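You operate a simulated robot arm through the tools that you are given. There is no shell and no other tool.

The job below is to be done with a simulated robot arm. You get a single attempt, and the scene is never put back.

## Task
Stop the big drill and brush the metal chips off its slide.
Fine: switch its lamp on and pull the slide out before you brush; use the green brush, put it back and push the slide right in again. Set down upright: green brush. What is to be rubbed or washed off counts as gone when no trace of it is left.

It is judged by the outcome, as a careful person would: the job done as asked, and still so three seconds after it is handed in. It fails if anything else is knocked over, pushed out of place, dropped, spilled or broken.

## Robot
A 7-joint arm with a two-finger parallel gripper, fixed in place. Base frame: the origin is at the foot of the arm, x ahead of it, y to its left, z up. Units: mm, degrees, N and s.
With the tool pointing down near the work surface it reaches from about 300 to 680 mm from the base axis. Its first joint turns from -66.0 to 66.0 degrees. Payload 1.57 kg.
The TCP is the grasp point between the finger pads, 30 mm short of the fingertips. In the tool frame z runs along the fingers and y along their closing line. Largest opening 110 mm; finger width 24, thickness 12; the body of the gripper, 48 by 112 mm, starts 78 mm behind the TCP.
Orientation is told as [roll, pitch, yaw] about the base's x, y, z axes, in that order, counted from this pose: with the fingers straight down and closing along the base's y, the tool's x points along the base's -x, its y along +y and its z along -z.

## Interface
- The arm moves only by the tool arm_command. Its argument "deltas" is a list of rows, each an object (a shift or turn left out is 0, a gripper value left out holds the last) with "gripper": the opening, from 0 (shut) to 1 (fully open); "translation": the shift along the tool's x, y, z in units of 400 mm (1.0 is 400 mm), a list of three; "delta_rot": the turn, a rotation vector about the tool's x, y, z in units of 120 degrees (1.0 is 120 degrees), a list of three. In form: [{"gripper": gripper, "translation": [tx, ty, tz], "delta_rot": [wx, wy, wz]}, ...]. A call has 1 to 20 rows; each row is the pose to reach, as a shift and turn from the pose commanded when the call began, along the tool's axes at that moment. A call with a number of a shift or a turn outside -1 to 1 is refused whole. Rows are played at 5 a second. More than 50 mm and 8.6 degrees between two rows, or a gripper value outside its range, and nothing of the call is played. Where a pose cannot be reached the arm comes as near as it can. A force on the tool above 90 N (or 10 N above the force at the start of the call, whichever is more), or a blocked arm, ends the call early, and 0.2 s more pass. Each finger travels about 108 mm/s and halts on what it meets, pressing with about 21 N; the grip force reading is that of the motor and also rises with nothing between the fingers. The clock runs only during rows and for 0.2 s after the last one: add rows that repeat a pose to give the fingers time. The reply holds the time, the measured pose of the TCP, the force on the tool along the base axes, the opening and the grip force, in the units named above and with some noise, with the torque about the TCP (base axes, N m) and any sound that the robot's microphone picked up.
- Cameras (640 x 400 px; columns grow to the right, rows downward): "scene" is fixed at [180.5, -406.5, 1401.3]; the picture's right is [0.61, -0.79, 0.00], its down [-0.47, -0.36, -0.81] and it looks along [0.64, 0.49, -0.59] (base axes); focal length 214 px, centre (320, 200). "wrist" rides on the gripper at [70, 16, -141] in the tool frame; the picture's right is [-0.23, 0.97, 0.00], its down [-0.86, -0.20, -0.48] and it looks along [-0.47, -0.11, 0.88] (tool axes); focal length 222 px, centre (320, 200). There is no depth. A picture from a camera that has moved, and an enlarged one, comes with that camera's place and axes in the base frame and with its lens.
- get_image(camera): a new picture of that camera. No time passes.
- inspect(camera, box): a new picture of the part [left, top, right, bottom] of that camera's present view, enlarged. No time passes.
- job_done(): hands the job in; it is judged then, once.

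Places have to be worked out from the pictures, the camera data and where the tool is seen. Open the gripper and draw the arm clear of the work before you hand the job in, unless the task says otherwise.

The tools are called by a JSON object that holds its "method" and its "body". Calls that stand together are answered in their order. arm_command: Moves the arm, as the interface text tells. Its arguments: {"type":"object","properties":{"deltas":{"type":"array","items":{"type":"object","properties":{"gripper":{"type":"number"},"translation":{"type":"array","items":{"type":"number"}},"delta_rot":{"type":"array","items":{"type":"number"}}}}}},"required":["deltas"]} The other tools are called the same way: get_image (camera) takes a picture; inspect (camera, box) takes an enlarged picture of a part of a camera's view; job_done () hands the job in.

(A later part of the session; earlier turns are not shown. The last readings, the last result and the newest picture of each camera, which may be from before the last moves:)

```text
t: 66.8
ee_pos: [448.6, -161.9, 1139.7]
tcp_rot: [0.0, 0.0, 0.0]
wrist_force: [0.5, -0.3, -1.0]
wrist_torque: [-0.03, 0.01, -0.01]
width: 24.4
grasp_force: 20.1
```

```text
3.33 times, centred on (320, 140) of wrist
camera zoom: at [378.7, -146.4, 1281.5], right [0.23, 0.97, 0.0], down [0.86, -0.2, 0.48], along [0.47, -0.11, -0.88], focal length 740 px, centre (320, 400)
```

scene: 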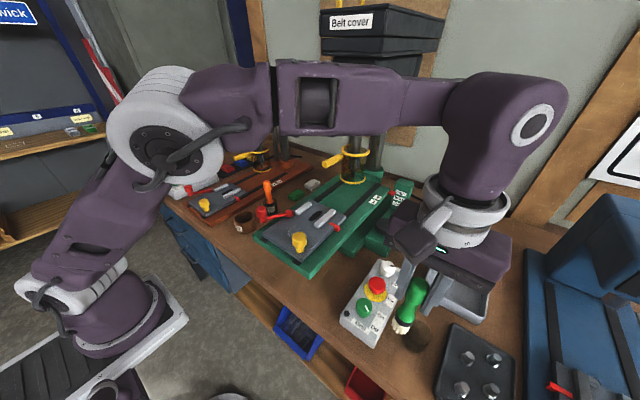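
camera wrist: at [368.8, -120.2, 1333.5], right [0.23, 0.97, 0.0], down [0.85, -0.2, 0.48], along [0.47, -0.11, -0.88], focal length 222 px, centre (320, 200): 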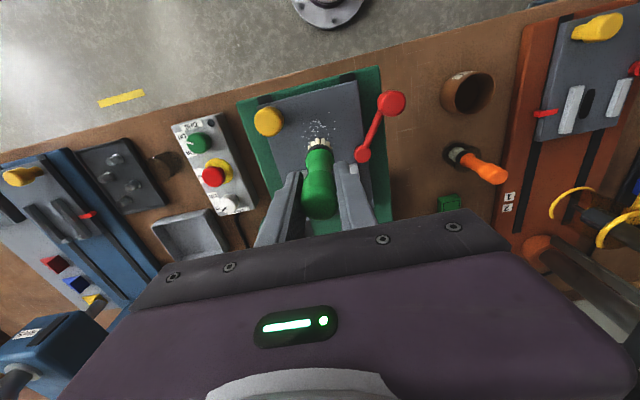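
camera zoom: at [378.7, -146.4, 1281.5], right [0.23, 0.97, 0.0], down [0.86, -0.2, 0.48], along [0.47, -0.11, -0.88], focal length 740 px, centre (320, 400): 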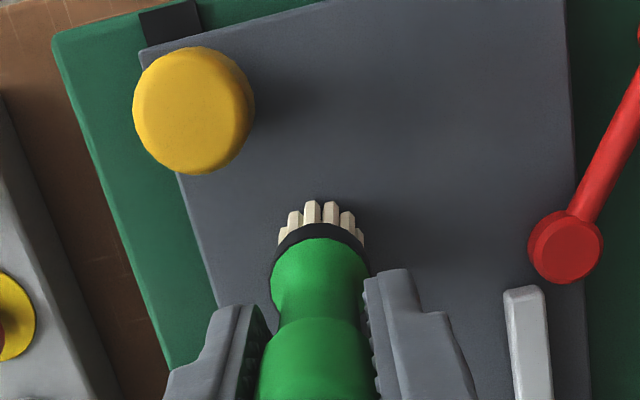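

The slide surface looks clean. I'll lift straight up and carry the brush back towards its cup by the same high route.

{"method": "arm_command", "body": {"deltas": [{"translation": [0, 0, -0.1125]}, {"translation": [0.01, 0, -0.2125]}, {"translation": [0.05, -0.025, -0.2375]}, {"translation": [0.1, -0.125, -0.2375]}, {"translation": [0.1375, -0.2325, -0.2375]}, {"translation": [0.1625, -0.3375, -0.2375]}, {"translation": [0.175, -0.425, -0.225]}, {"translation": [0.17, -0.5125, -0.175]}, {"translation": [0.15, -0.5875, -0.0875]}, {"translation": [0.13, -0.625, 0]}, {"translation": [0.13, -0.625, 0.02]}, {"translation": [0.13, -0.625, 0.02]}]}}

{"method": "get_image", "body": {"camera": "wrist"}}

{"method": "inspect", "body": {"camera": "scene", "box": [260, 190, 340, 250]}}

{"method": "inspect", "body": {"camera": "scene", "box": [360, 260, 460, 360]}}

```text
t: 69.4
ee_pos: [395.2, -410.0, 1128.2]
tcp_rot: [0.0, 0.0, 0.0]
wrist_force: [-0.5, -0.7, 0.0]
wrist_torque: [-0.02, 0.0, 0.02]
width: 24.5
grasp_force: 21.2
```

```text
taken
camera wrist: at [325.6, -394.4, 1270.3], right [0.23, 0.97, 0.0], down [0.86, -0.2, 0.48], along [0.47, -0.11, -0.88], focal length 222 px, centre (320, 200)
```

wrist: 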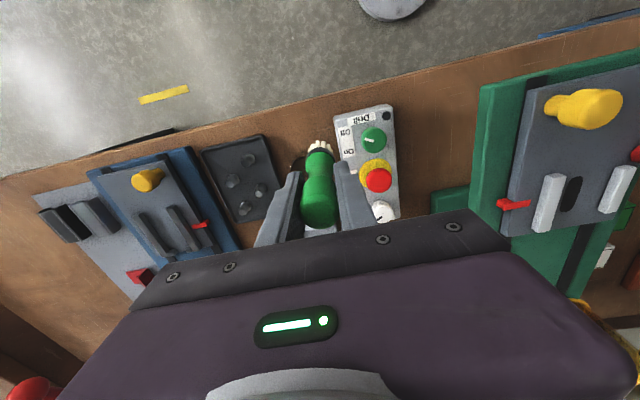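

```text
6.67 times, centred on (300, 220) of scene
camera zoom: at [180.5, -406.5, 1401.3], right [0.61, -0.79, 0.0], down [-0.47, -0.36, -0.81], along [0.64, 0.49, -0.59], focal length 1430 px, centre (453, 67)
```

zoom: 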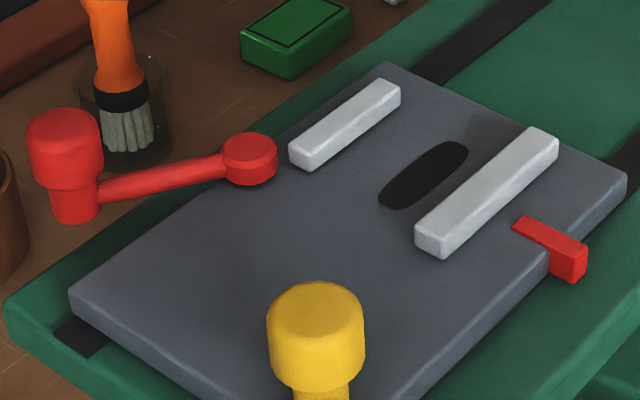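

```text
4.00 times, centred on (410, 310) of scene
camera zoom: at [180.5, -406.5, 1401.3], right [0.61, -0.79, 0.0], down [-0.47, -0.36, -0.81], along [0.64, 0.49, -0.59], focal length 858 px, centre (-40, -240)
```

zoom: 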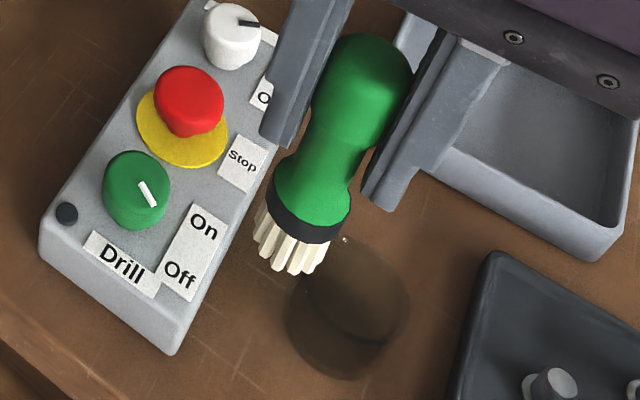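

The slide is spotless from this view. I'll bring the brush back over its cup by retracing the lift path (+52, −33 mm), stopping above the rim to verify.

{"method": "arm_command", "body": {"deltas": [{"translation": [-0.05, -0.03, 0.03]}, {"translation": [-0.1, -0.062, 0.08]}, {"translation": [-0.13, -0.0825, 0.13]}, {"translation": [-0.13, -0.0825, 0.15]}, {"translation": [-0.13, -0.0825, 0.15]}]}}

{"method": "inspect", "body": {"camera": "wrist", "box": [240, 80, 400, 220]}}

{"method": "inspect", "body": {"camera": "scene", "box": [380, 260, 480, 360]}}

```text
t: 70.6
ee_pos: [445.7, -446.1, 1071.6]
tcp_rot: [0.0, 0.1, -0.1]
wrist_force: [0.4, 0.2, 0.3]
wrist_torque: [0.0, 0.01, 0.01]
width: 24.3
grasp_force: 20.6
out of reach, approached as far as the arm can: row 3
```

```text
2.86 times, centred on (320, 150) of wrist
camera zoom: at [376.0, -429.4, 1213.7], right [0.23, 0.97, 0.0], down [0.85, -0.2, 0.48], along [0.47, -0.11, -0.88], focal length 635 px, centre (320, 343)
```

zoom: 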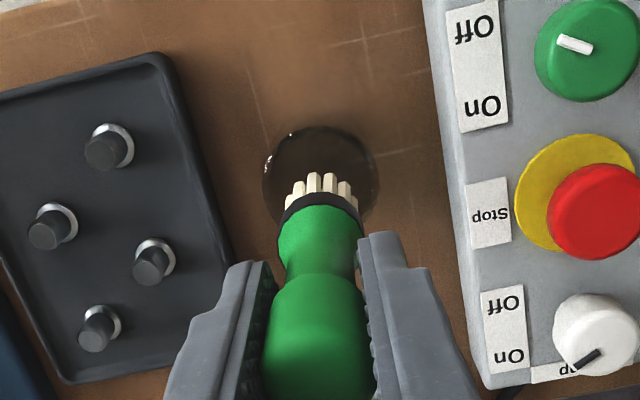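

```text
4.00 times, centred on (430, 310) of scene
camera zoom: at [180.5, -406.5, 1401.3], right [0.61, -0.79, 0.0], down [-0.47, -0.36, -0.81], along [0.64, 0.49, -0.59], focal length 858 px, centre (-120, -240)
```

zoom: 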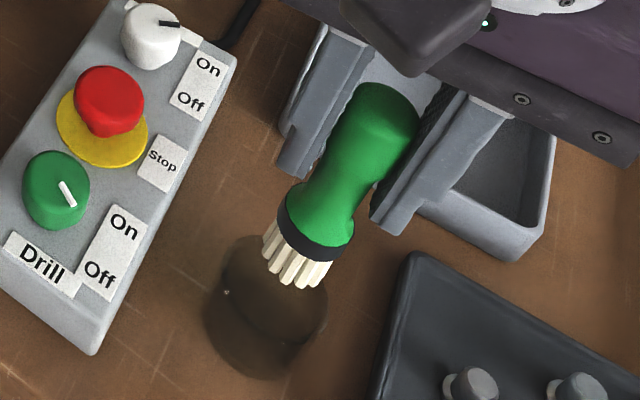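

The brush is centred over the cup. I'll lower it in, then approach the bottom in fine steps.

{"method": "arm_command", "body": {"deltas": [{"translation": [0, 0, 0.04]}, {"translation": [0, 0, 0.08]}, {"translation": [0, 0, 0.12]}, {"translation": [0, 0, 0.145]}, {"translation": [0, 0, 0.145]}]}}

{"method": "inspect", "body": {"camera": "scene", "box": [380, 270, 480, 370]}}

{"method": "inspect", "body": {"camera": "wrist", "box": [240, 80, 400, 220]}}

```text
t: 71.8
ee_pos: [445.7, -446.7, 1013.3]
tcp_rot: [0.0, -0.1, 0.0]
wrist_force: [-0.4, 0.2, -0.9]
wrist_torque: [0.02, 0.02, -0.01]
width: 24.2
grasp_force: 21.1
```

```text
4.00 times, centred on (430, 320) of scene
camera zoom: at [180.5, -406.5, 1401.3], right [0.61, -0.79, 0.0], down [-0.47, -0.36, -0.81], along [0.64, 0.49, -0.59], focal length 858 px, centre (-120, -280)
```

zoom: 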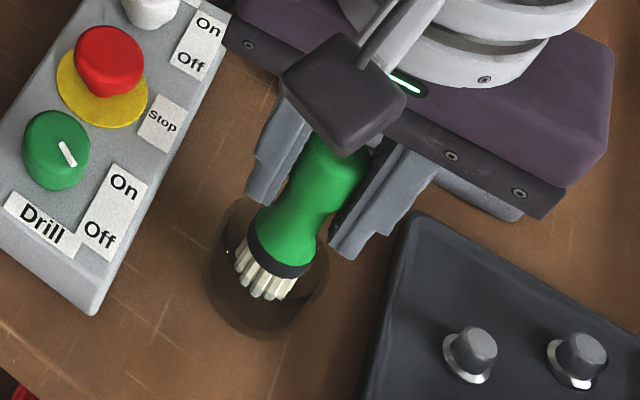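

```text
2.86 times, centred on (320, 150) of wrist
camera zoom: at [376.7, -430.5, 1154.6], right [0.23, 0.97, 0.0], down [0.85, -0.2, 0.48], along [0.47, -0.11, -0.88], focal length 635 px, centre (320, 343)
```

zoom: 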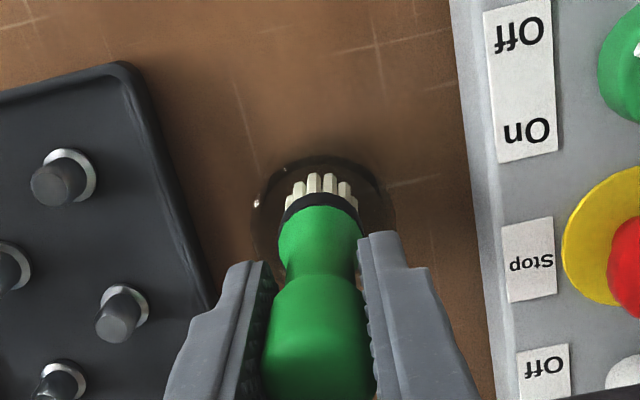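

The brush is inside the cup. I'll lower in 1 mm steps until it touches the bottom.

{"method": "arm_command", "body": {"deltas": [{"translation": [0, 0, 0.003]}, {"translation": [0, 0, 0.006]}, {"translation": [0, 0, 0.009]}, {"translation": [0, 0, 0.012]}, {"translation": [0, 0, 0.015]}, {"translation": [0, 0, 0.015]}]}}

```text
t: 73.2
ee_pos: [446.1, -445.8, 1006.3]
tcp_rot: [0.0, 0.0, 0.0]
wrist_force: [0.0, 0.2, -1.0]
wrist_torque: [-0.02, 0.02, 0.03]
width: 24.3
grasp_force: 20.6
```

{"method": "arm_command", "body": {"deltas": [{"translation": [0, 0, 0.0025]}, {"translation": [0, 0, 0.005]}, {"translation": [0, 0, 0.0075]}, {"translation": [0, 0, 0.0075]}]}}

```text
t: 74.2
ee_pos: [446.2, -446.3, 1003.6]
tcp_rot: [0.1, -0.1, 0.0]
wrist_force: [0.3, -0.4, -0.5]
wrist_torque: [0.03, 0.02, 0.03]
width: 24.3
grasp_force: 21.3
```

No contact at 1003.6 yet, so I'll continue down in 1 mm steps.

{"method": "arm_command", "body": {"deltas": [{"translation": [0, 0, 0.0025]}, {"translation": [0, 0, 0.005]}, {"translation": [0, 0, 0.005]}]}}

```text
t: 75.0
ee_pos: [447.8, -446.9, 1002.3]
tcp_rot: [0.0, 0.1, 0.0]
wrist_force: [-0.1, 0.7, -0.4]
wrist_torque: [0.0, 0.01, 0.01]
width: 24.4
grasp_force: 20.9
```

{"method": "arm_command", "body": {"deltas": [{"translation": [0, 0, 0.0025]}, {"translation": [0, 0, 0.005]}, {"translation": [0, 0, 0.005]}]}}

{"method": "inspect", "body": {"camera": "scene", "box": [380, 270, 480, 370]}}

```text
t: 75.8
ee_pos: [446.9, -446.4, 999.8]
tcp_rot: [0.0, 0.1, -0.1]
wrist_force: [-0.2, 0.9, 3.3]
wrist_torque: [0.0, 0.0, 0.03]
width: 24.3
grasp_force: 20.8
```

```text
4.00 times, centred on (430, 320) of scene
camera zoom: at [180.4, -406.5, 1401.3], right [0.61, -0.79, 0.0], down [-0.47, -0.36, -0.81], along [0.64, 0.49, -0.59], focal length 858 px, centre (-120, -280)
```

zoom: 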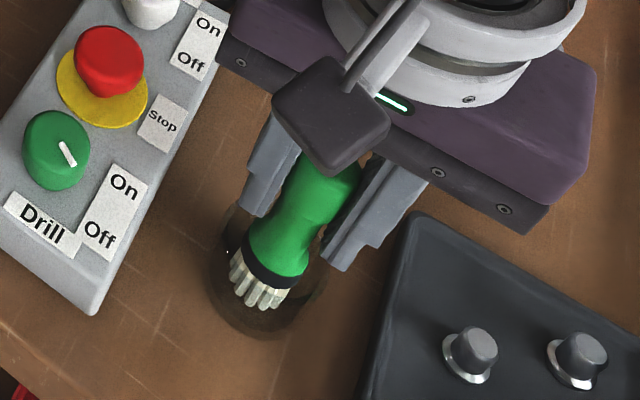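

Light contact (3 N) at the bottom. I'll open the fingers gradually and then check that the brush stands.

{"method": "arm_command", "body": {"deltas": [{"gripper": 0.24}, {"gripper": 0.28}, {"gripper": 0.34}, {"gripper": 0.45}, {"gripper": 0.6}, {"gripper": 0.6}]}}

{"method": "inspect", "body": {"camera": "scene", "box": [380, 270, 480, 370]}}

{"method": "inspect", "body": {"camera": "wrist", "box": [240, 80, 400, 220]}}

```text
t: 77.2
ee_pos: [447.8, -447.1, 999.9]
tcp_rot: [0.0, 0.0, 0.0]
wrist_force: [-0.7, -0.8, 0.5]
wrist_torque: [0.0, -0.02, -0.01]
width: 65.7
grasp_force: 0.0
```

```text
4.00 times, centred on (430, 320) of scene
camera zoom: at [180.5, -406.5, 1401.3], right [0.61, -0.79, 0.0], down [-0.47, -0.36, -0.81], along [0.64, 0.49, -0.59], focal length 858 px, centre (-120, -280)
```

zoom: 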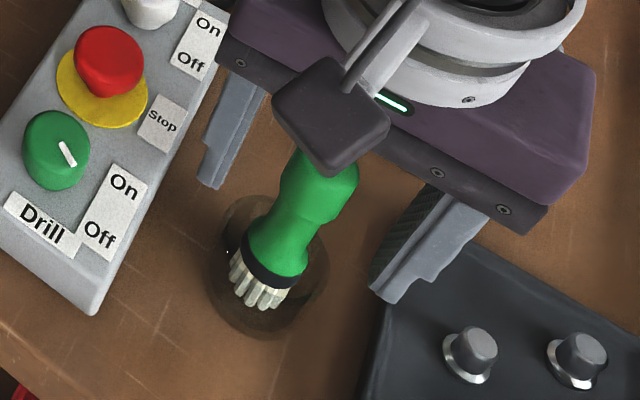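

```text
2.86 times, centred on (320, 150) of wrist
camera zoom: at [377.2, -430.5, 1141.9], right [0.23, 0.97, 0.0], down [0.86, -0.2, 0.48], along [0.47, -0.11, -0.88], focal length 635 px, centre (320, 343)
```

zoom: 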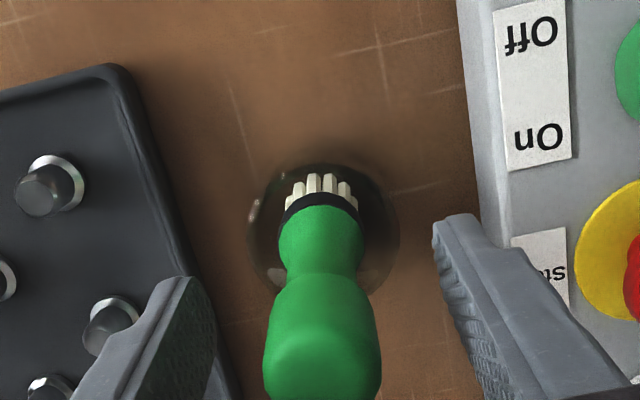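

The brush stands upright in its cup. I'll rise clear and travel over to the slide's yellow knob (now near (396,-183)), pitching the gripper forward as before.

{"method": "arm_command", "body": {"deltas": [{"translation": [0, 0, -0.1]}, {"translation": [0, 0, -0.165]}, {"translation": [0.05, 0.0375, -0.225]}, {"translation": [0.1175, 0.085, -0.305]}, {"translation": [0.145, 0.155, -0.375]}, {"translation": [0.1625, 0.25, -0.4375]}, {"translation": [0.17, 0.3625, -0.475], "delta_rot": [0, -0.06, 0]}, {"translation": [0.1675, 0.475, -0.5], "delta_rot": [0, -0.12, 0]}, {"translation": [0.1625, 0.5875, -0.5], "delta_rot": [0, -0.18, 0]}, {"translation": [0.1575, 0.66, -0.5], "delta_rot": [0, -0.24, 0]}, {"translation": [0.1575, 0.66, -0.5], "delta_rot": [0, -0.3, 0]}, {"translation": [0.1575, 0.66, -0.5], "delta_rot": [0, -0.3, 0]}]}}

{"method": "get_image", "body": {"camera": "wrist"}}

{"method": "get_image", "body": {"camera": "scene"}}

```text
t: 79.8
ee_pos: [380.9, -182.9, 1201.4]
tcp_rot: [0.0, -36.2, 0.0]
wrist_force: [-0.9, -0.9, -0.1]
wrist_torque: [0.03, 0.0, 0.02]
width: 65.9
grasp_force: 0.1
```

```text
taken
camera wrist: at [242.0, -165.7, 1274.5], right [0.18, 0.97, 0.13], down [0.41, -0.2, 0.89], along [0.89, -0.11, -0.44], focal length 222 px, centre (320, 200)
```

wrist: 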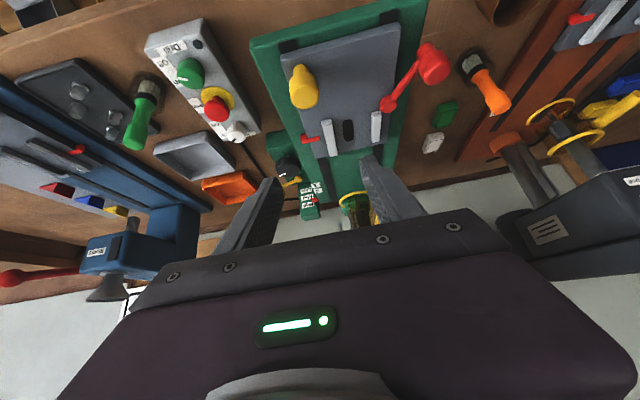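

```text
taken
```

scene: 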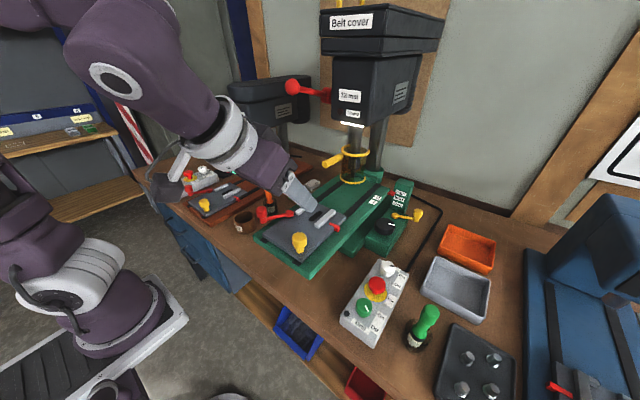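

The brush stands in its cup. I'll inspect the slide surface closely from here for any leftover traces, and locate the knob.

{"method": "inspect", "body": {"camera": "wrist", "box": [270, 20, 430, 160]}}

{"method": "inspect", "body": {"camera": "wrist", "box": [290, 50, 370, 120]}}

{"method": "inspect", "body": {"camera": "scene", "box": [270, 200, 330, 260]}}

{"method": "inspect", "body": {"camera": "scene", "box": [390, 290, 450, 360]}}

```text
2.86 times, centred on (350, 90) of wrist
camera zoom: at [242.0, -165.7, 1274.5], right [0.18, 0.97, 0.13], down [0.41, -0.2, 0.89], along [0.89, -0.11, -0.44], focal length 635 px, centre (234, 514)
```

zoom: 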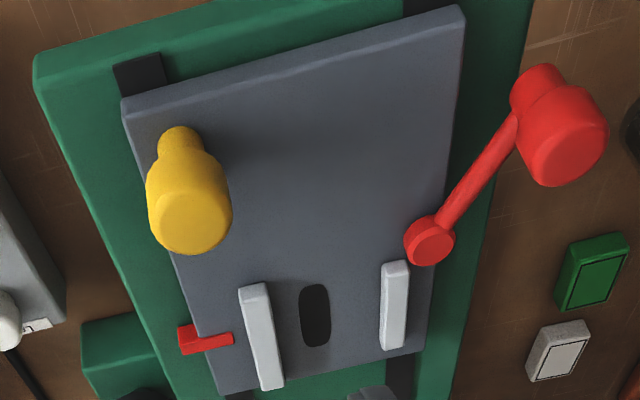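

```text
5.71 times, centred on (330, 85) of wrist
camera zoom: at [242.0, -165.7, 1274.5], right [0.18, 0.97, 0.13], down [0.41, -0.2, 0.89], along [0.89, -0.11, -0.44], focal length 1269 px, centre (263, 857)
```

zoom: 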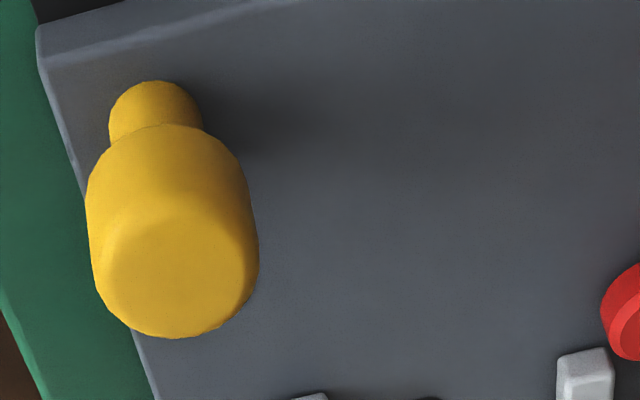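

```text
6.67 times, centred on (300, 230) of scene
camera zoom: at [180.4, -406.5, 1401.3], right [0.61, -0.79, 0.0], down [-0.47, -0.36, -0.81], along [0.64, 0.49, -0.59], focal length 1430 px, centre (453, 0)
```

zoom: 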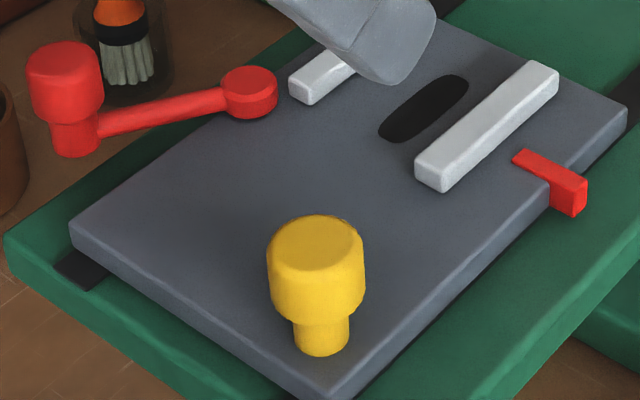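

```text
5.71 times, centred on (420, 325) of scene
camera zoom: at [180.4, -406.5, 1401.3], right [0.61, -0.79, 0.0], down [-0.47, -0.36, -0.81], along [0.64, 0.49, -0.59], focal length 1226 px, centre (-251, -514)
```

zoom: 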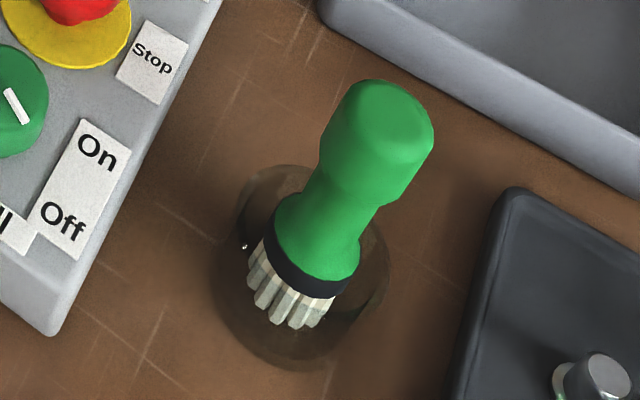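

The slide is clean and the brush is upright. The knob cap is at about (400,-184,1071); I'll descend with the fingers straddling it.

{"method": "arm_command", "body": {"deltas": [{"translation": [0.05, 0, 0.08], "gripper": 0.55}, {"translation": [0.1, 0, 0.16]}, {"translation": [0.14, 0, 0.215]}, {"translation": [0.161, -0.001, 0.2475]}, {"translation": [0.161, -0.001, 0.2475]}]}}

{"method": "inspect", "body": {"camera": "wrist", "box": [200, 80, 440, 240]}}

{"method": "inspect", "body": {"camera": "scene", "box": [250, 180, 350, 260]}}

```text
t: 81.0
ee_pos: [388.6, -182.7, 1082.2]
tcp_rot: [-0.1, -36.0, 0.0]
wrist_force: [0.6, -1.1, -0.1]
wrist_torque: [-0.01, 0.01, 0.01]
width: 60.6
grasp_force: 0.0
```

```text
2.50 times, centred on (320, 160) of wrist
camera zoom: at [249.2, -165.8, 1155.9], right [0.18, 0.97, 0.13], down [0.41, -0.2, 0.89], along [0.89, -0.11, -0.44], focal length 555 px, centre (320, 300)
```

zoom: 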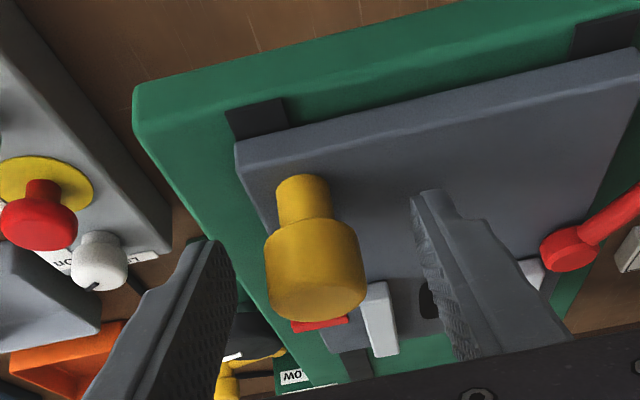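

```text
5.00 times, centred on (300, 220) of scene
camera zoom: at [180.5, -406.5, 1401.3], right [0.61, -0.79, 0.0], down [-0.47, -0.36, -0.81], along [0.64, 0.49, -0.59], focal length 1072 px, centre (420, 100)
```

zoom: 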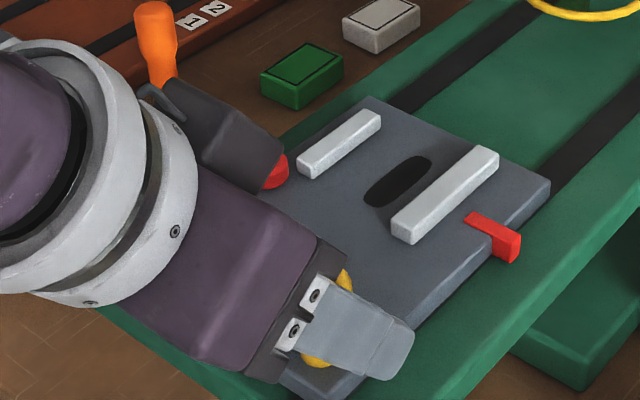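

This matches the earlier grasp view, with the knob about 2 mm to the −y side. I'll nudge and close.

{"method": "arm_command", "body": {"deltas": [{"translation": [0, -0.004, 0]}, {"translation": [0, -0.004, 0], "gripper": 0.2}, {"translation": [0, -0.004, 0], "gripper": 0.15}, {"translation": [0, -0.004, 0], "gripper": 0.15}, {"translation": [0, -0.004, 0], "gripper": 0.15}]}}

```text
t: 82.2
ee_pos: [388.9, -185.3, 1081.5]
tcp_rot: [0.0, -36.1, 0.0]
wrist_force: [0.5, -6.3, -4.4]
wrist_torque: [-0.11, -0.01, -0.04]
width: 29.4
grasp_force: 39.4
```

The knob is gripped. I'll push the slide in by 170 mm first.

{"method": "arm_command", "body": {"deltas": [{"translation": [-0.0202, 0, 0.0147]}, {"translation": [-0.0607, 0, 0.0441]}, {"translation": [-0.1112, 0, 0.0808]}, {"translation": [-0.1618, 0, 0.1176]}, {"translation": [-0.2123, 0, 0.1543]}, {"translation": [-0.2629, 0, 0.1911]}, {"translation": [-0.3135, 0, 0.2278]}, {"translation": [-0.3438, 0, 0.2499]}, {"translation": [-0.3438, 0, 0.2499]}]}}

{"method": "inspect", "body": {"camera": "scene", "box": [290, 140, 430, 240]}}

```text
t: 84.2
ee_pos: [562.2, -182.5, 1082.5]
tcp_rot: [0.0, -35.8, -0.1]
wrist_force: [-1.5, -13.5, -12.9]
wrist_torque: [-0.11, 0.79, -0.15]
width: 29.3
grasp_force: 38.7
```

```text
4.00 times, centred on (360, 190) of scene
camera zoom: at [180.7, -407.0, 1401.1], right [0.61, -0.79, 0.0], down [-0.47, -0.36, -0.81], along [0.64, 0.49, -0.59], focal length 858 px, centre (160, 240)
```

zoom: 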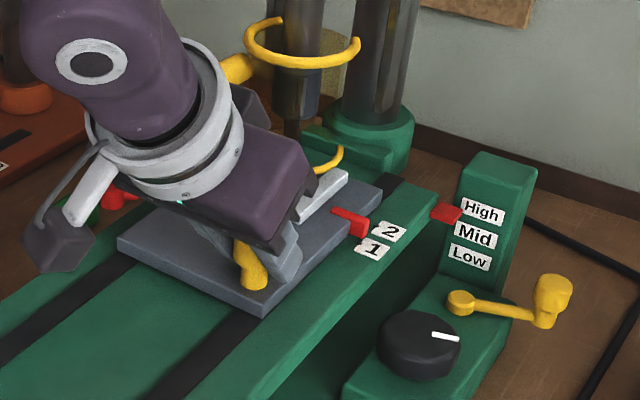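

The pointer is coming up to "1". I'll push on in small steps towards the inner stop, watching the force.

{"method": "arm_command", "body": {"deltas": [{"translation": [-0.0101, 0, 0.0073]}, {"translation": [-0.0202, 0, 0.0147]}, {"translation": [-0.0303, 0, 0.022]}, {"translation": [-0.0404, 0, 0.0294]}, {"translation": [-0.0404, 0, 0.0294]}]}}

{"method": "inspect", "body": {"camera": "scene", "box": [290, 140, 430, 240]}}

```text
t: 85.4
ee_pos: [580.1, -184.8, 1081.8]
tcp_rot: [0.1, -35.9, 0.0]
wrist_force: [1.3, -12.6, -23.5]
wrist_torque: [-0.15, 0.49, -0.07]
width: 29.0
grasp_force: 38.9
```

```text
4.00 times, centred on (360, 190) of scene
camera zoom: at [181.0, -407.0, 1401.1], right [0.61, -0.79, 0.0], down [-0.47, -0.36, -0.81], along [0.64, 0.49, -0.59], focal length 858 px, centre (160, 240)
```

zoom: 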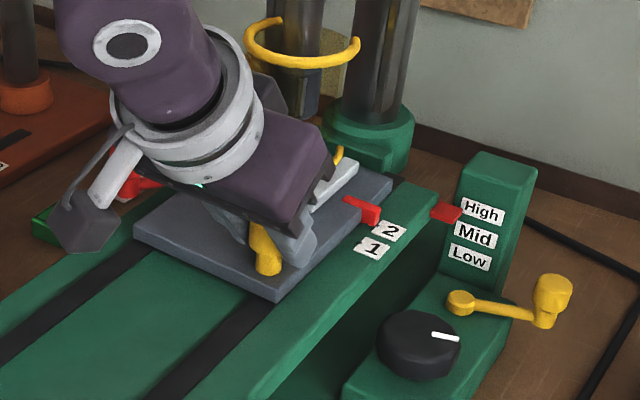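

The pointer is nearly at its original "2" position. I'll push a few more millimetres to reach the stop.

{"method": "arm_command", "body": {"deltas": [{"translation": [-0.004, 0, 0.003]}, {"translation": [-0.008, 0, 0.006]}, {"translation": [-0.012, 0, 0.008]}, {"translation": [-0.012, 0, 0.008]}]}}

{"method": "inspect", "body": {"camera": "scene", "box": [300, 150, 400, 230]}}

```text
t: 86.4
ee_pos: [583.5, -184.3, 1081.2]
tcp_rot: [0.0, -35.9, 0.0]
wrist_force: [-34.7, -4.0, -5.1]
wrist_torque: [-0.05, 0.74, -0.05]
width: 29.5
grasp_force: 38.8
```

```text
5.00 times, centred on (350, 190) of scene
camera zoom: at [179.5, -406.7, 1401.4], right [0.61, -0.79, 0.0], down [-0.47, -0.36, -0.81], along [0.64, 0.49, -0.59], focal length 1072 px, centre (170, 250)
```

zoom: 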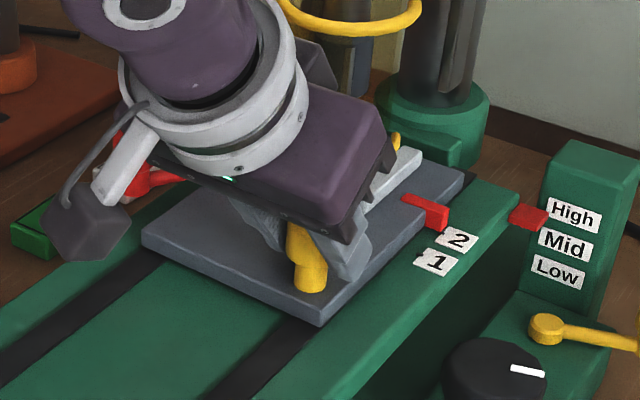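

Resistance has risen to 35 N. I'll give one more 3 mm push to make sure it's fully home.

{"method": "arm_command", "body": {"deltas": [{"translation": [-0.003, 0, 0.0022]}, {"translation": [-0.006, 0, 0.0044]}, {"translation": [-0.006, 0, 0.0044]}]}}

{"method": "inspect", "body": {"camera": "scene", "box": [300, 150, 400, 230]}}

```text
t: 87.2
ee_pos: [586.8, -184.0, 1082.3]
tcp_rot: [-0.1, -36.0, 0.0]
wrist_force: [-34.5, -5.0, -2.6]
wrist_torque: [-0.12, 0.65, -0.06]
width: 29.0
grasp_force: 38.7
```

```text
5.00 times, centred on (350, 190) of scene
camera zoom: at [179.4, -406.7, 1401.4], right [0.61, -0.79, 0.0], down [-0.47, -0.36, -0.81], along [0.64, 0.49, -0.59], focal length 1072 px, centre (170, 250)
```

zoom: 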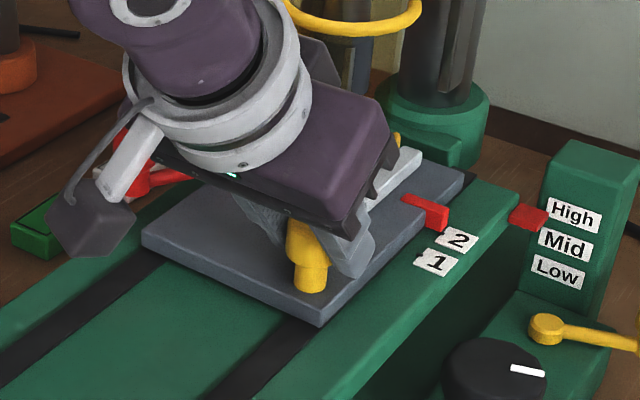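

The slide did not move on that push, and the fingers just slid on the cap, so it's against its inner stop. I'll open, back out along the finger axis and check.

{"method": "arm_command", "body": {"deltas": [{"gripper": 0.55}, {"gripper": 0.55}, {"translation": [0, 0, -0.06]}, {"translation": [0, 0, -0.13]}, {"translation": [0, 0, -0.2]}, {"translation": [0.05, 0, -0.28]}, {"translation": [0.1, 0, -0.36]}, {"translation": [0.15, 0, -0.44]}, {"translation": [0.15, 0, -0.44]}]}}

{"method": "get_image", "body": {"camera": "scene"}}

{"method": "get_image", "body": {"camera": "wrist"}}

{"method": "inspect", "body": {"camera": "scene", "box": [310, 160, 390, 220]}}

```text
t: 89.2
ee_pos: [436.3, -183.5, 1188.1]
tcp_rot: [-0.1, -35.9, 0.0]
wrist_force: [0.2, 1.2, 0.1]
wrist_torque: [0.0, 0.02, 0.01]
width: 60.6
grasp_force: 0.0
```

```text
taken
```

scene: 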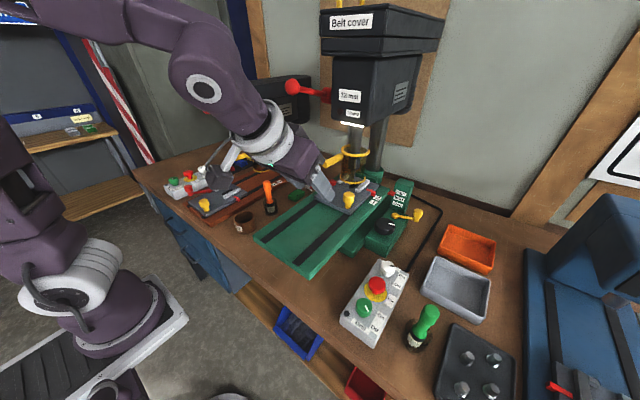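

```text
taken
camera wrist: at [297.1, -167.8, 1262.8], right [0.18, 0.97, 0.13], down [0.41, -0.2, 0.89], along [0.89, -0.11, -0.44], focal length 222 px, centre (320, 200)
```

wrist: 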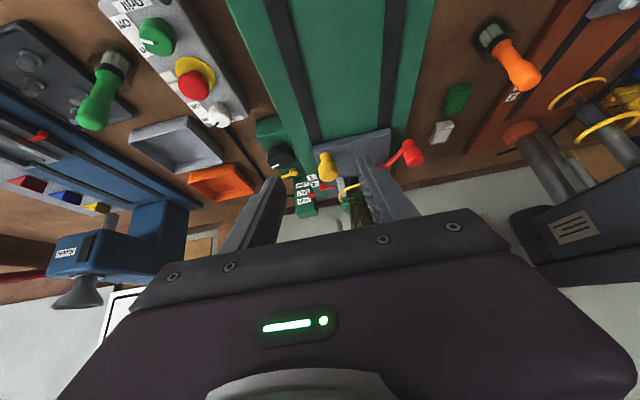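

```text
6.67 times, centred on (350, 190) of scene
camera zoom: at [180.4, -406.5, 1401.3], right [0.61, -0.79, 0.0], down [-0.47, -0.36, -0.81], along [0.64, 0.49, -0.59], focal length 1430 px, centre (120, 267)
```

zoom: 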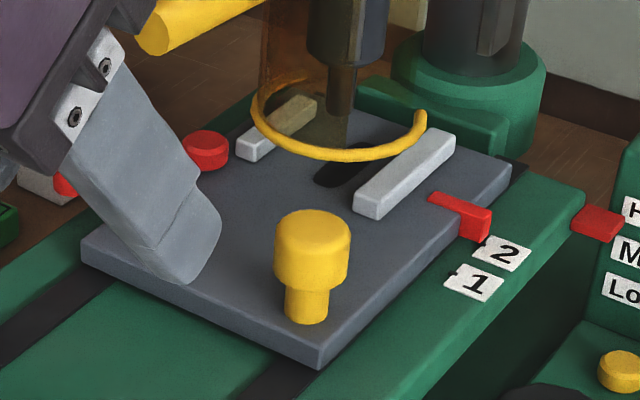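

The slide sits back at "2" against its stop, with a clean surface. I'll withdraw the arm up and away, straighten it, and make final checks.

{"method": "arm_command", "body": {"deltas": [{"translation": [-0.011, 0.03, -0.066], "delta_rot": [0, 0.06, 0]}, {"translation": [-0.022, 0.09, -0.132], "delta_rot": [0, 0.12, 0]}, {"translation": [-0.033, 0.15, -0.198], "delta_rot": [0, 0.18, 0]}, {"translation": [-0.044, 0.2, -0.265], "delta_rot": [0, 0.24, 0]}, {"translation": [-0.055, 0.25, -0.331], "delta_rot": [0, 0.3, 0], "gripper": 1}, {"translation": [-0.055, 0.25, -0.331], "delta_rot": [0, 0.3, 0]}, {"translation": [-0.055, 0.25, -0.331], "delta_rot": [0, 0.3, 0]}]}}

{"method": "inspect", "body": {"camera": "scene", "box": [240, 140, 440, 280]}}

{"method": "inspect", "body": {"camera": "scene", "box": [320, 240, 480, 360]}}

{"method": "get_image", "body": {"camera": "scene"}}

```text
t: 90.8
ee_pos: [375.9, -88.7, 1308.1]
tcp_rot: [0.0, 0.0, 0.0]
wrist_force: [0.0, 0.6, -0.4]
wrist_torque: [-0.02, 0.01, -0.01]
width: 110.2
grasp_force: 0.1
```

```text
2.86 times, centred on (340, 210) of scene
camera zoom: at [180.5, -406.5, 1401.3], right [0.61, -0.79, 0.0], down [-0.47, -0.36, -0.81], along [0.64, 0.49, -0.59], focal length 613 px, centre (263, 171)
```

zoom: 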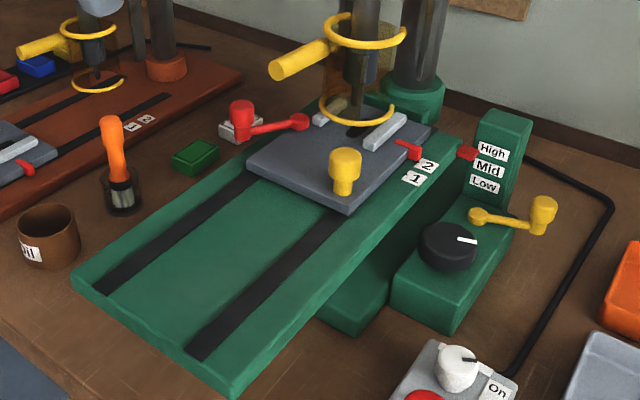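

```text
3.33 times, centred on (400, 300) of scene
camera zoom: at [180.5, -406.5, 1401.3], right [0.61, -0.79, 0.0], down [-0.47, -0.36, -0.81], along [0.64, 0.49, -0.59], focal length 715 px, centre (53, -133)
```

zoom: 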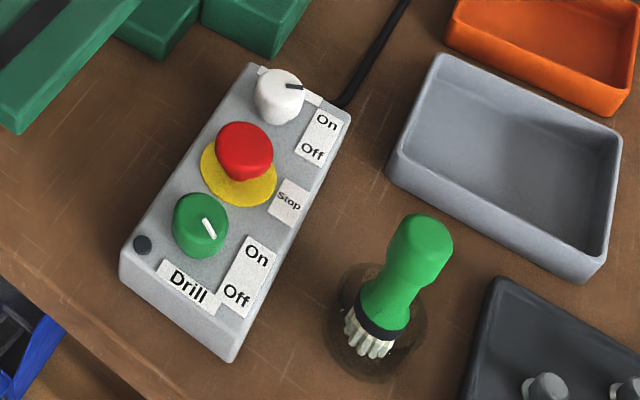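

```text
taken
```

scene: 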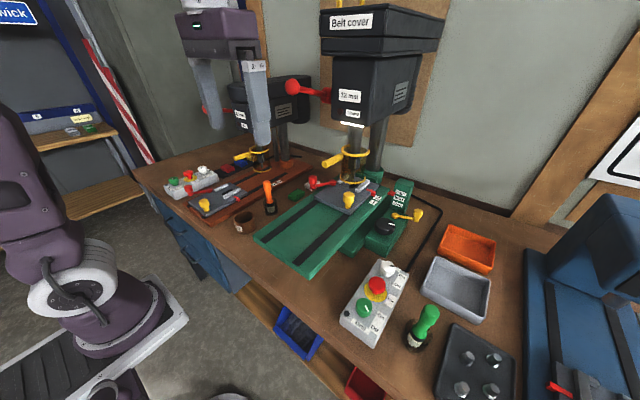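

Everything looks in order. I'll make one precise comparison of the slide's seating with the earlier picture, plus the lamp light and the chip area.

{"method": "inspect", "body": {"camera": "scene", "box": [290, 150, 430, 240]}}

{"method": "inspect", "body": {"camera": "scene", "box": [310, 160, 390, 220]}}

{"method": "inspect", "body": {"camera": "scene", "box": [310, 70, 420, 190]}}

```text
4.44 times, centred on (360, 195) of scene
camera zoom: at [180.5, -406.5, 1401.3], right [0.61, -0.79, 0.0], down [-0.47, -0.36, -0.81], along [0.64, 0.49, -0.59], focal length 953 px, centre (142, 222)
```

zoom: 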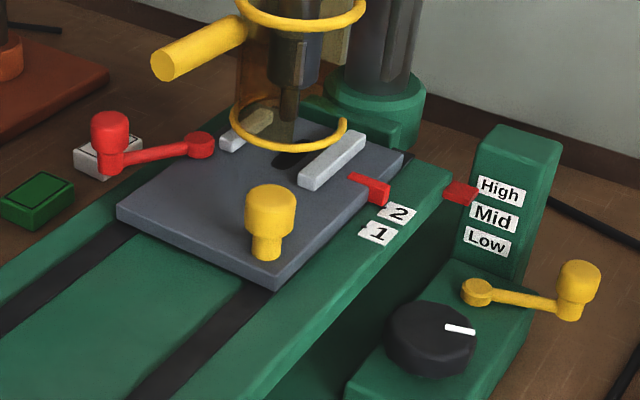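

```text
6.67 times, centred on (350, 190) of scene
camera zoom: at [180.5, -406.5, 1401.3], right [0.61, -0.79, 0.0], down [-0.47, -0.36, -0.81], along [0.64, 0.49, -0.59], focal length 1430 px, centre (120, 267)
```

zoom: 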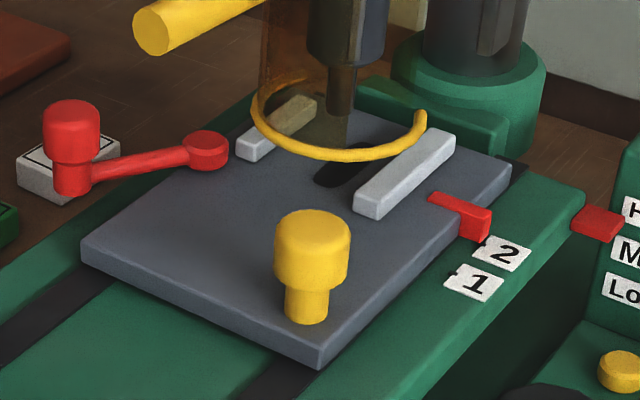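

```text
3.33 times, centred on (365, 130) of scene
camera zoom: at [180.5, -406.5, 1401.3], right [0.61, -0.79, 0.0], down [-0.47, -0.36, -0.81], along [0.64, 0.49, -0.59], focal length 715 px, centre (170, 433)
```

zoom: 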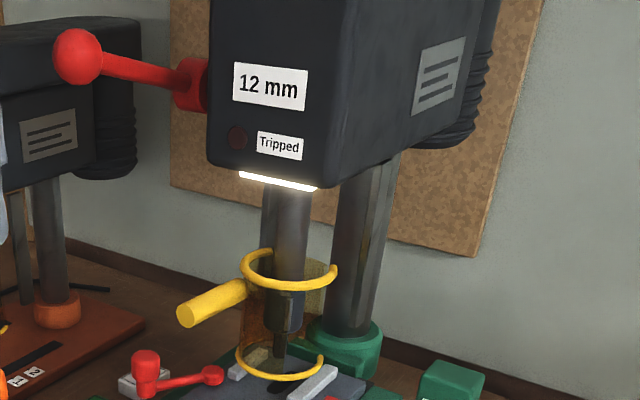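

Comparing pictures, the table with the slide seems to sit a few mm lower than at the start, and the black dial's mark looks slightly turned; my brushing pressure may have nudged it. I'll look closer before deciding.

{"method": "inspect", "body": {"camera": "scene", "box": [360, 180, 430, 240]}}

{"method": "inspect", "body": {"camera": "wrist", "box": [200, 60, 440, 240]}}

{"method": "get_image", "body": {"camera": "wrist"}}

```text
6.67 times, centred on (395, 210) of scene
camera zoom: at [180.5, -406.5, 1401.3], right [0.61, -0.79, 0.0], down [-0.47, -0.36, -0.81], along [0.64, 0.49, -0.59], focal length 1430 px, centre (-180, 133)
```

zoom: 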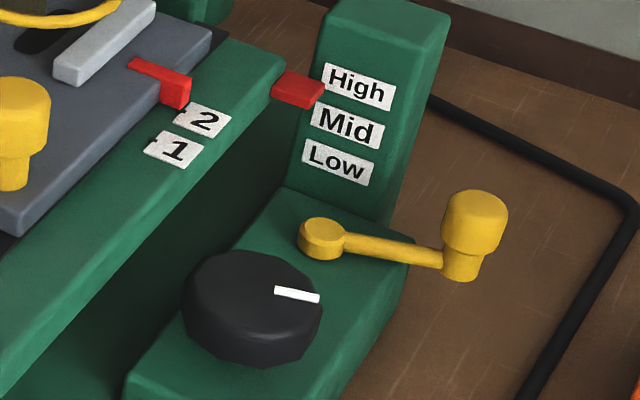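

```text
2.22 times, centred on (320, 150) of wrist
camera zoom: at [305.3, -70.6, 1449.5], right [0.23, 0.97, 0.0], down [0.86, -0.2, 0.48], along [0.47, -0.11, -0.88], focal length 494 px, centre (320, 311)
```

zoom: 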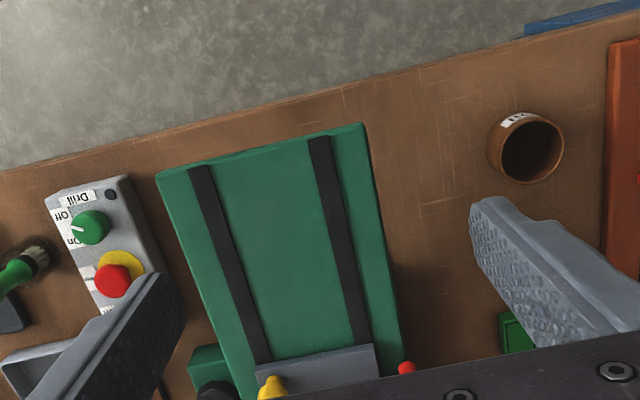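

```text
taken
camera wrist: at [305.3, -70.6, 1449.5], right [0.23, 0.97, 0.0], down [0.86, -0.2, 0.48], along [0.47, -0.11, -0.88], focal length 222 px, centre (320, 200)
```

wrist: 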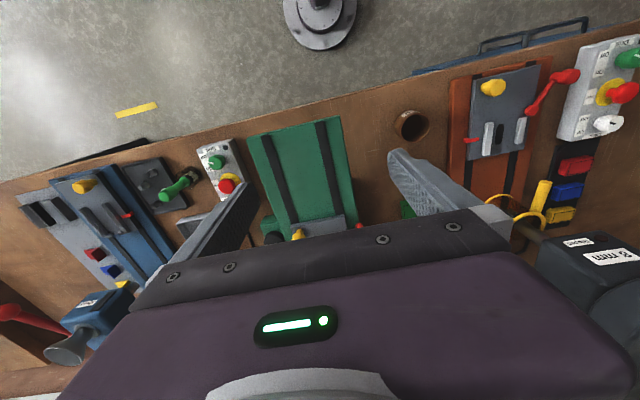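

The table does appear about 3 mm lower, with the dial turned accordingly. I'll try to restore it gently by lifting via the slide's knob, and first return to the pre-grasp pose.

{"method": "arm_command", "body": {"deltas": [{"translation": [-0.068, -0.04, 0.068], "delta_rot": [0, -0.05, 0], "gripper": 0.55}, {"translation": [-0.137, -0.08, 0.136], "delta_rot": [0, -0.1, 0]}, {"translation": [-0.205, -0.12, 0.204], "delta_rot": [0, -0.15, 0]}, {"translation": [-0.273, -0.16, 0.272], "delta_rot": [0, -0.2, 0]}, {"translation": [-0.342, -0.2, 0.34], "delta_rot": [0, -0.25, 0]}, {"translation": [-0.41, -0.239, 0.4075], "delta_rot": [0, -0.3, 0]}, {"translation": [-0.41, -0.239, 0.4075], "delta_rot": [0, -0.3, 0]}]}}

{"method": "inspect", "body": {"camera": "wrist", "box": [240, 60, 480, 220]}}

{"method": "inspect", "body": {"camera": "scene", "box": [300, 140, 400, 220]}}

```text
t: 92.4
ee_pos: [544.0, -181.5, 1144.6]
tcp_rot: [0.1, -36.2, 0.0]
wrist_force: [0.5, 0.1, -0.2]
wrist_torque: [0.01, -0.03, -0.02]
width: 60.6
grasp_force: 0.1
```

```text
2.50 times, centred on (360, 140) of wrist
camera zoom: at [403.0, -165.5, 1218.4], right [0.18, 0.97, 0.13], down [0.41, -0.2, 0.89], along [0.89, -0.11, -0.44], focal length 555 px, centre (220, 350)
```

zoom: 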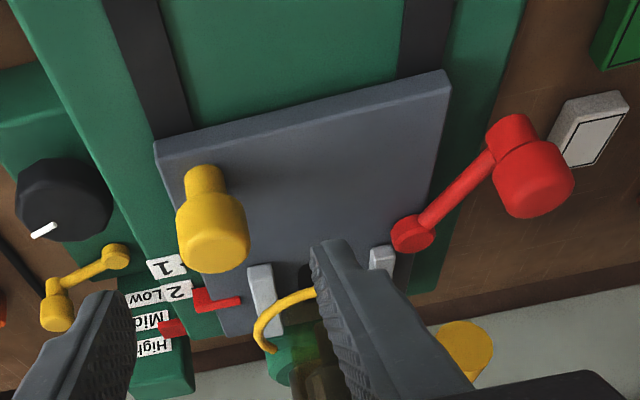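

```text
5.00 times, centred on (350, 180) of scene
camera zoom: at [180.5, -406.5, 1401.3], right [0.61, -0.79, 0.0], down [-0.47, -0.36, -0.81], along [0.64, 0.49, -0.59], focal length 1072 px, centre (170, 300)
```

zoom: 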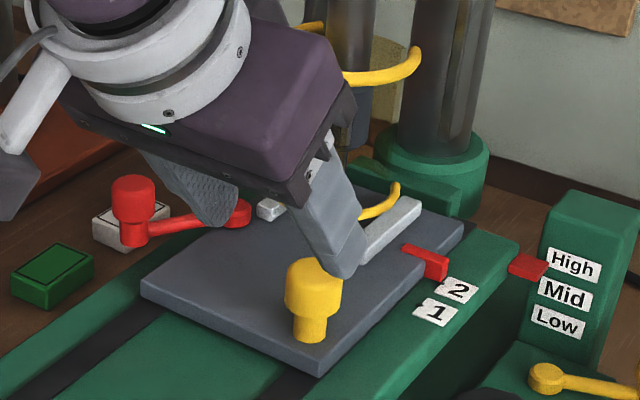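

The table's shift of about 3.5 mm is confirmed against the earlier identical view. I'll grip the knob again.

{"method": "arm_command", "body": {"deltas": [{"translation": [0.004, -0.003, 0.065]}, {"translation": [0.009, -0.0075, 0.13]}, {"translation": [0.0135, -0.0075, 0.175]}, {"translation": [0.0135, -0.0075, 0.193]}, {"translation": [0.0135, -0.0075, 0.193], "gripper": 0.2}, {"translation": [0.0135, -0.0075, 0.193], "gripper": 0.1}, {"translation": [0.0135, -0.0075, 0.193], "gripper": 0.05}, {"translation": [0.0135, -0.0075, 0.193], "gripper": 0.05}]}}

{"method": "inspect", "body": {"camera": "wrist", "box": [200, 80, 440, 240]}}

```text
t: 94.2
ee_pos: [583.9, -183.9, 1079.9]
tcp_rot: [-0.1, -35.9, -0.2]
wrist_force: [1.1, -15.9, -6.6]
wrist_torque: [-0.3, -0.32, -0.15]
width: 29.2
grasp_force: 38.6
```

```text
2.50 times, centred on (320, 160) of wrist
camera zoom: at [444.0, -167.5, 1154.1], right [0.19, 0.97, 0.13], down [0.41, -0.2, 0.89], along [0.89, -0.11, -0.44], focal length 555 px, centre (320, 300)
```

zoom: 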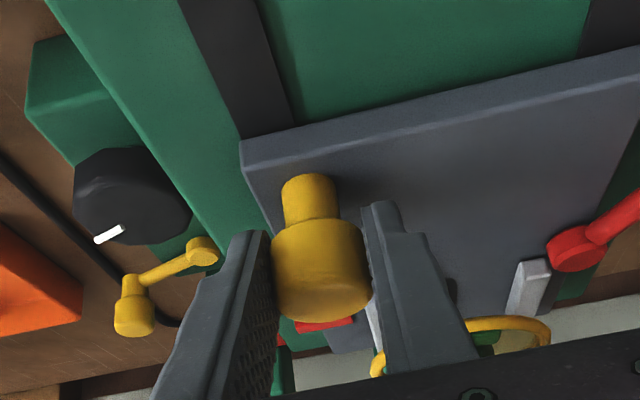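

Gripped. I'll lift in small increments and read the force.

{"method": "arm_command", "body": {"deltas": [{"translation": [-0.0015, 0, -0.002]}, {"translation": [-0.0029, 0, -0.004]}, {"translation": [-0.0029, 0, -0.004]}, {"translation": [-0.0029, 0, -0.004]}]}}

{"method": "inspect", "body": {"camera": "wrist", "box": [200, 80, 440, 240]}}

```text
t: 95.2
ee_pos: [582.2, -184.7, 1080.5]
tcp_rot: [0.1, -35.8, -0.1]
wrist_force: [2.4, -21.3, -30.4]
wrist_torque: [-0.2, 0.54, -0.32]
width: 29.6
grasp_force: 38.8
```

```text
2.50 times, centred on (320, 160) of wrist
camera zoom: at [442.4, -167.8, 1155.7], right [0.19, 0.97, 0.13], down [0.41, -0.2, 0.89], along [0.89, -0.11, -0.44], focal length 555 px, centre (320, 300)
```

zoom: 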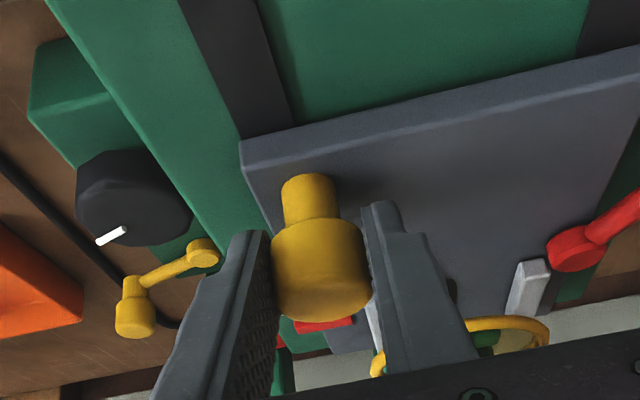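

There is 30 N of upward pull and no movement of the dial yet. I'll increase by 2 mm more.

{"method": "arm_command", "body": {"deltas": [{"translation": [-0.0015, 0, -0.002]}, {"translation": [-0.0029, 0, -0.004]}, {"translation": [-0.0029, 0, -0.004]}, {"translation": [-0.0029, 0, -0.004]}]}}

{"method": "inspect", "body": {"camera": "wrist", "box": [200, 80, 440, 240]}}

{"method": "inspect", "body": {"camera": "scene", "box": [360, 180, 430, 240]}}

```text
t: 96.2
ee_pos: [582.8, -183.6, 1086.3]
tcp_rot: [0.0, -36.0, 0.0]
wrist_force: [2.4, -19.8, -33.2]
wrist_torque: [-0.27, 0.39, -0.13]
width: 29.4
grasp_force: 39.1
```

```text
2.50 times, centred on (320, 160) of wrist
camera zoom: at [443.3, -167.9, 1159.1], right [0.18, 0.97, 0.13], down [0.41, -0.2, 0.89], along [0.89, -0.11, -0.44], focal length 555 px, centre (320, 300)
```

zoom: 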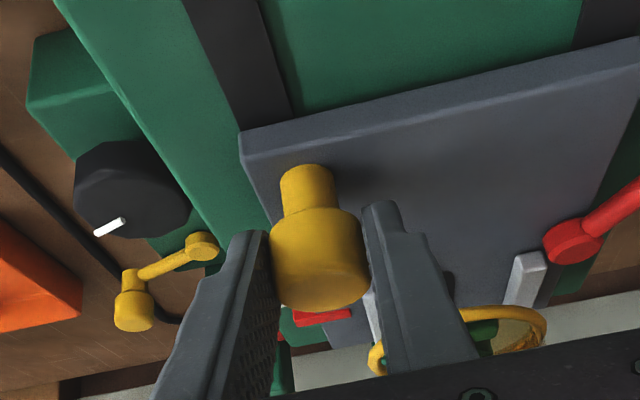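

```text
6.67 times, centred on (395, 210) of scene
camera zoom: at [181.2, -407.3, 1400.9], right [0.61, -0.79, 0.0], down [-0.47, -0.36, -0.81], along [0.64, 0.49, -0.59], focal length 1430 px, centre (-180, 133)
```

zoom: 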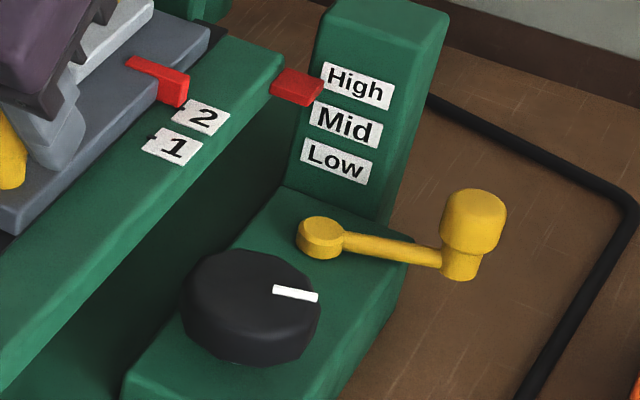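

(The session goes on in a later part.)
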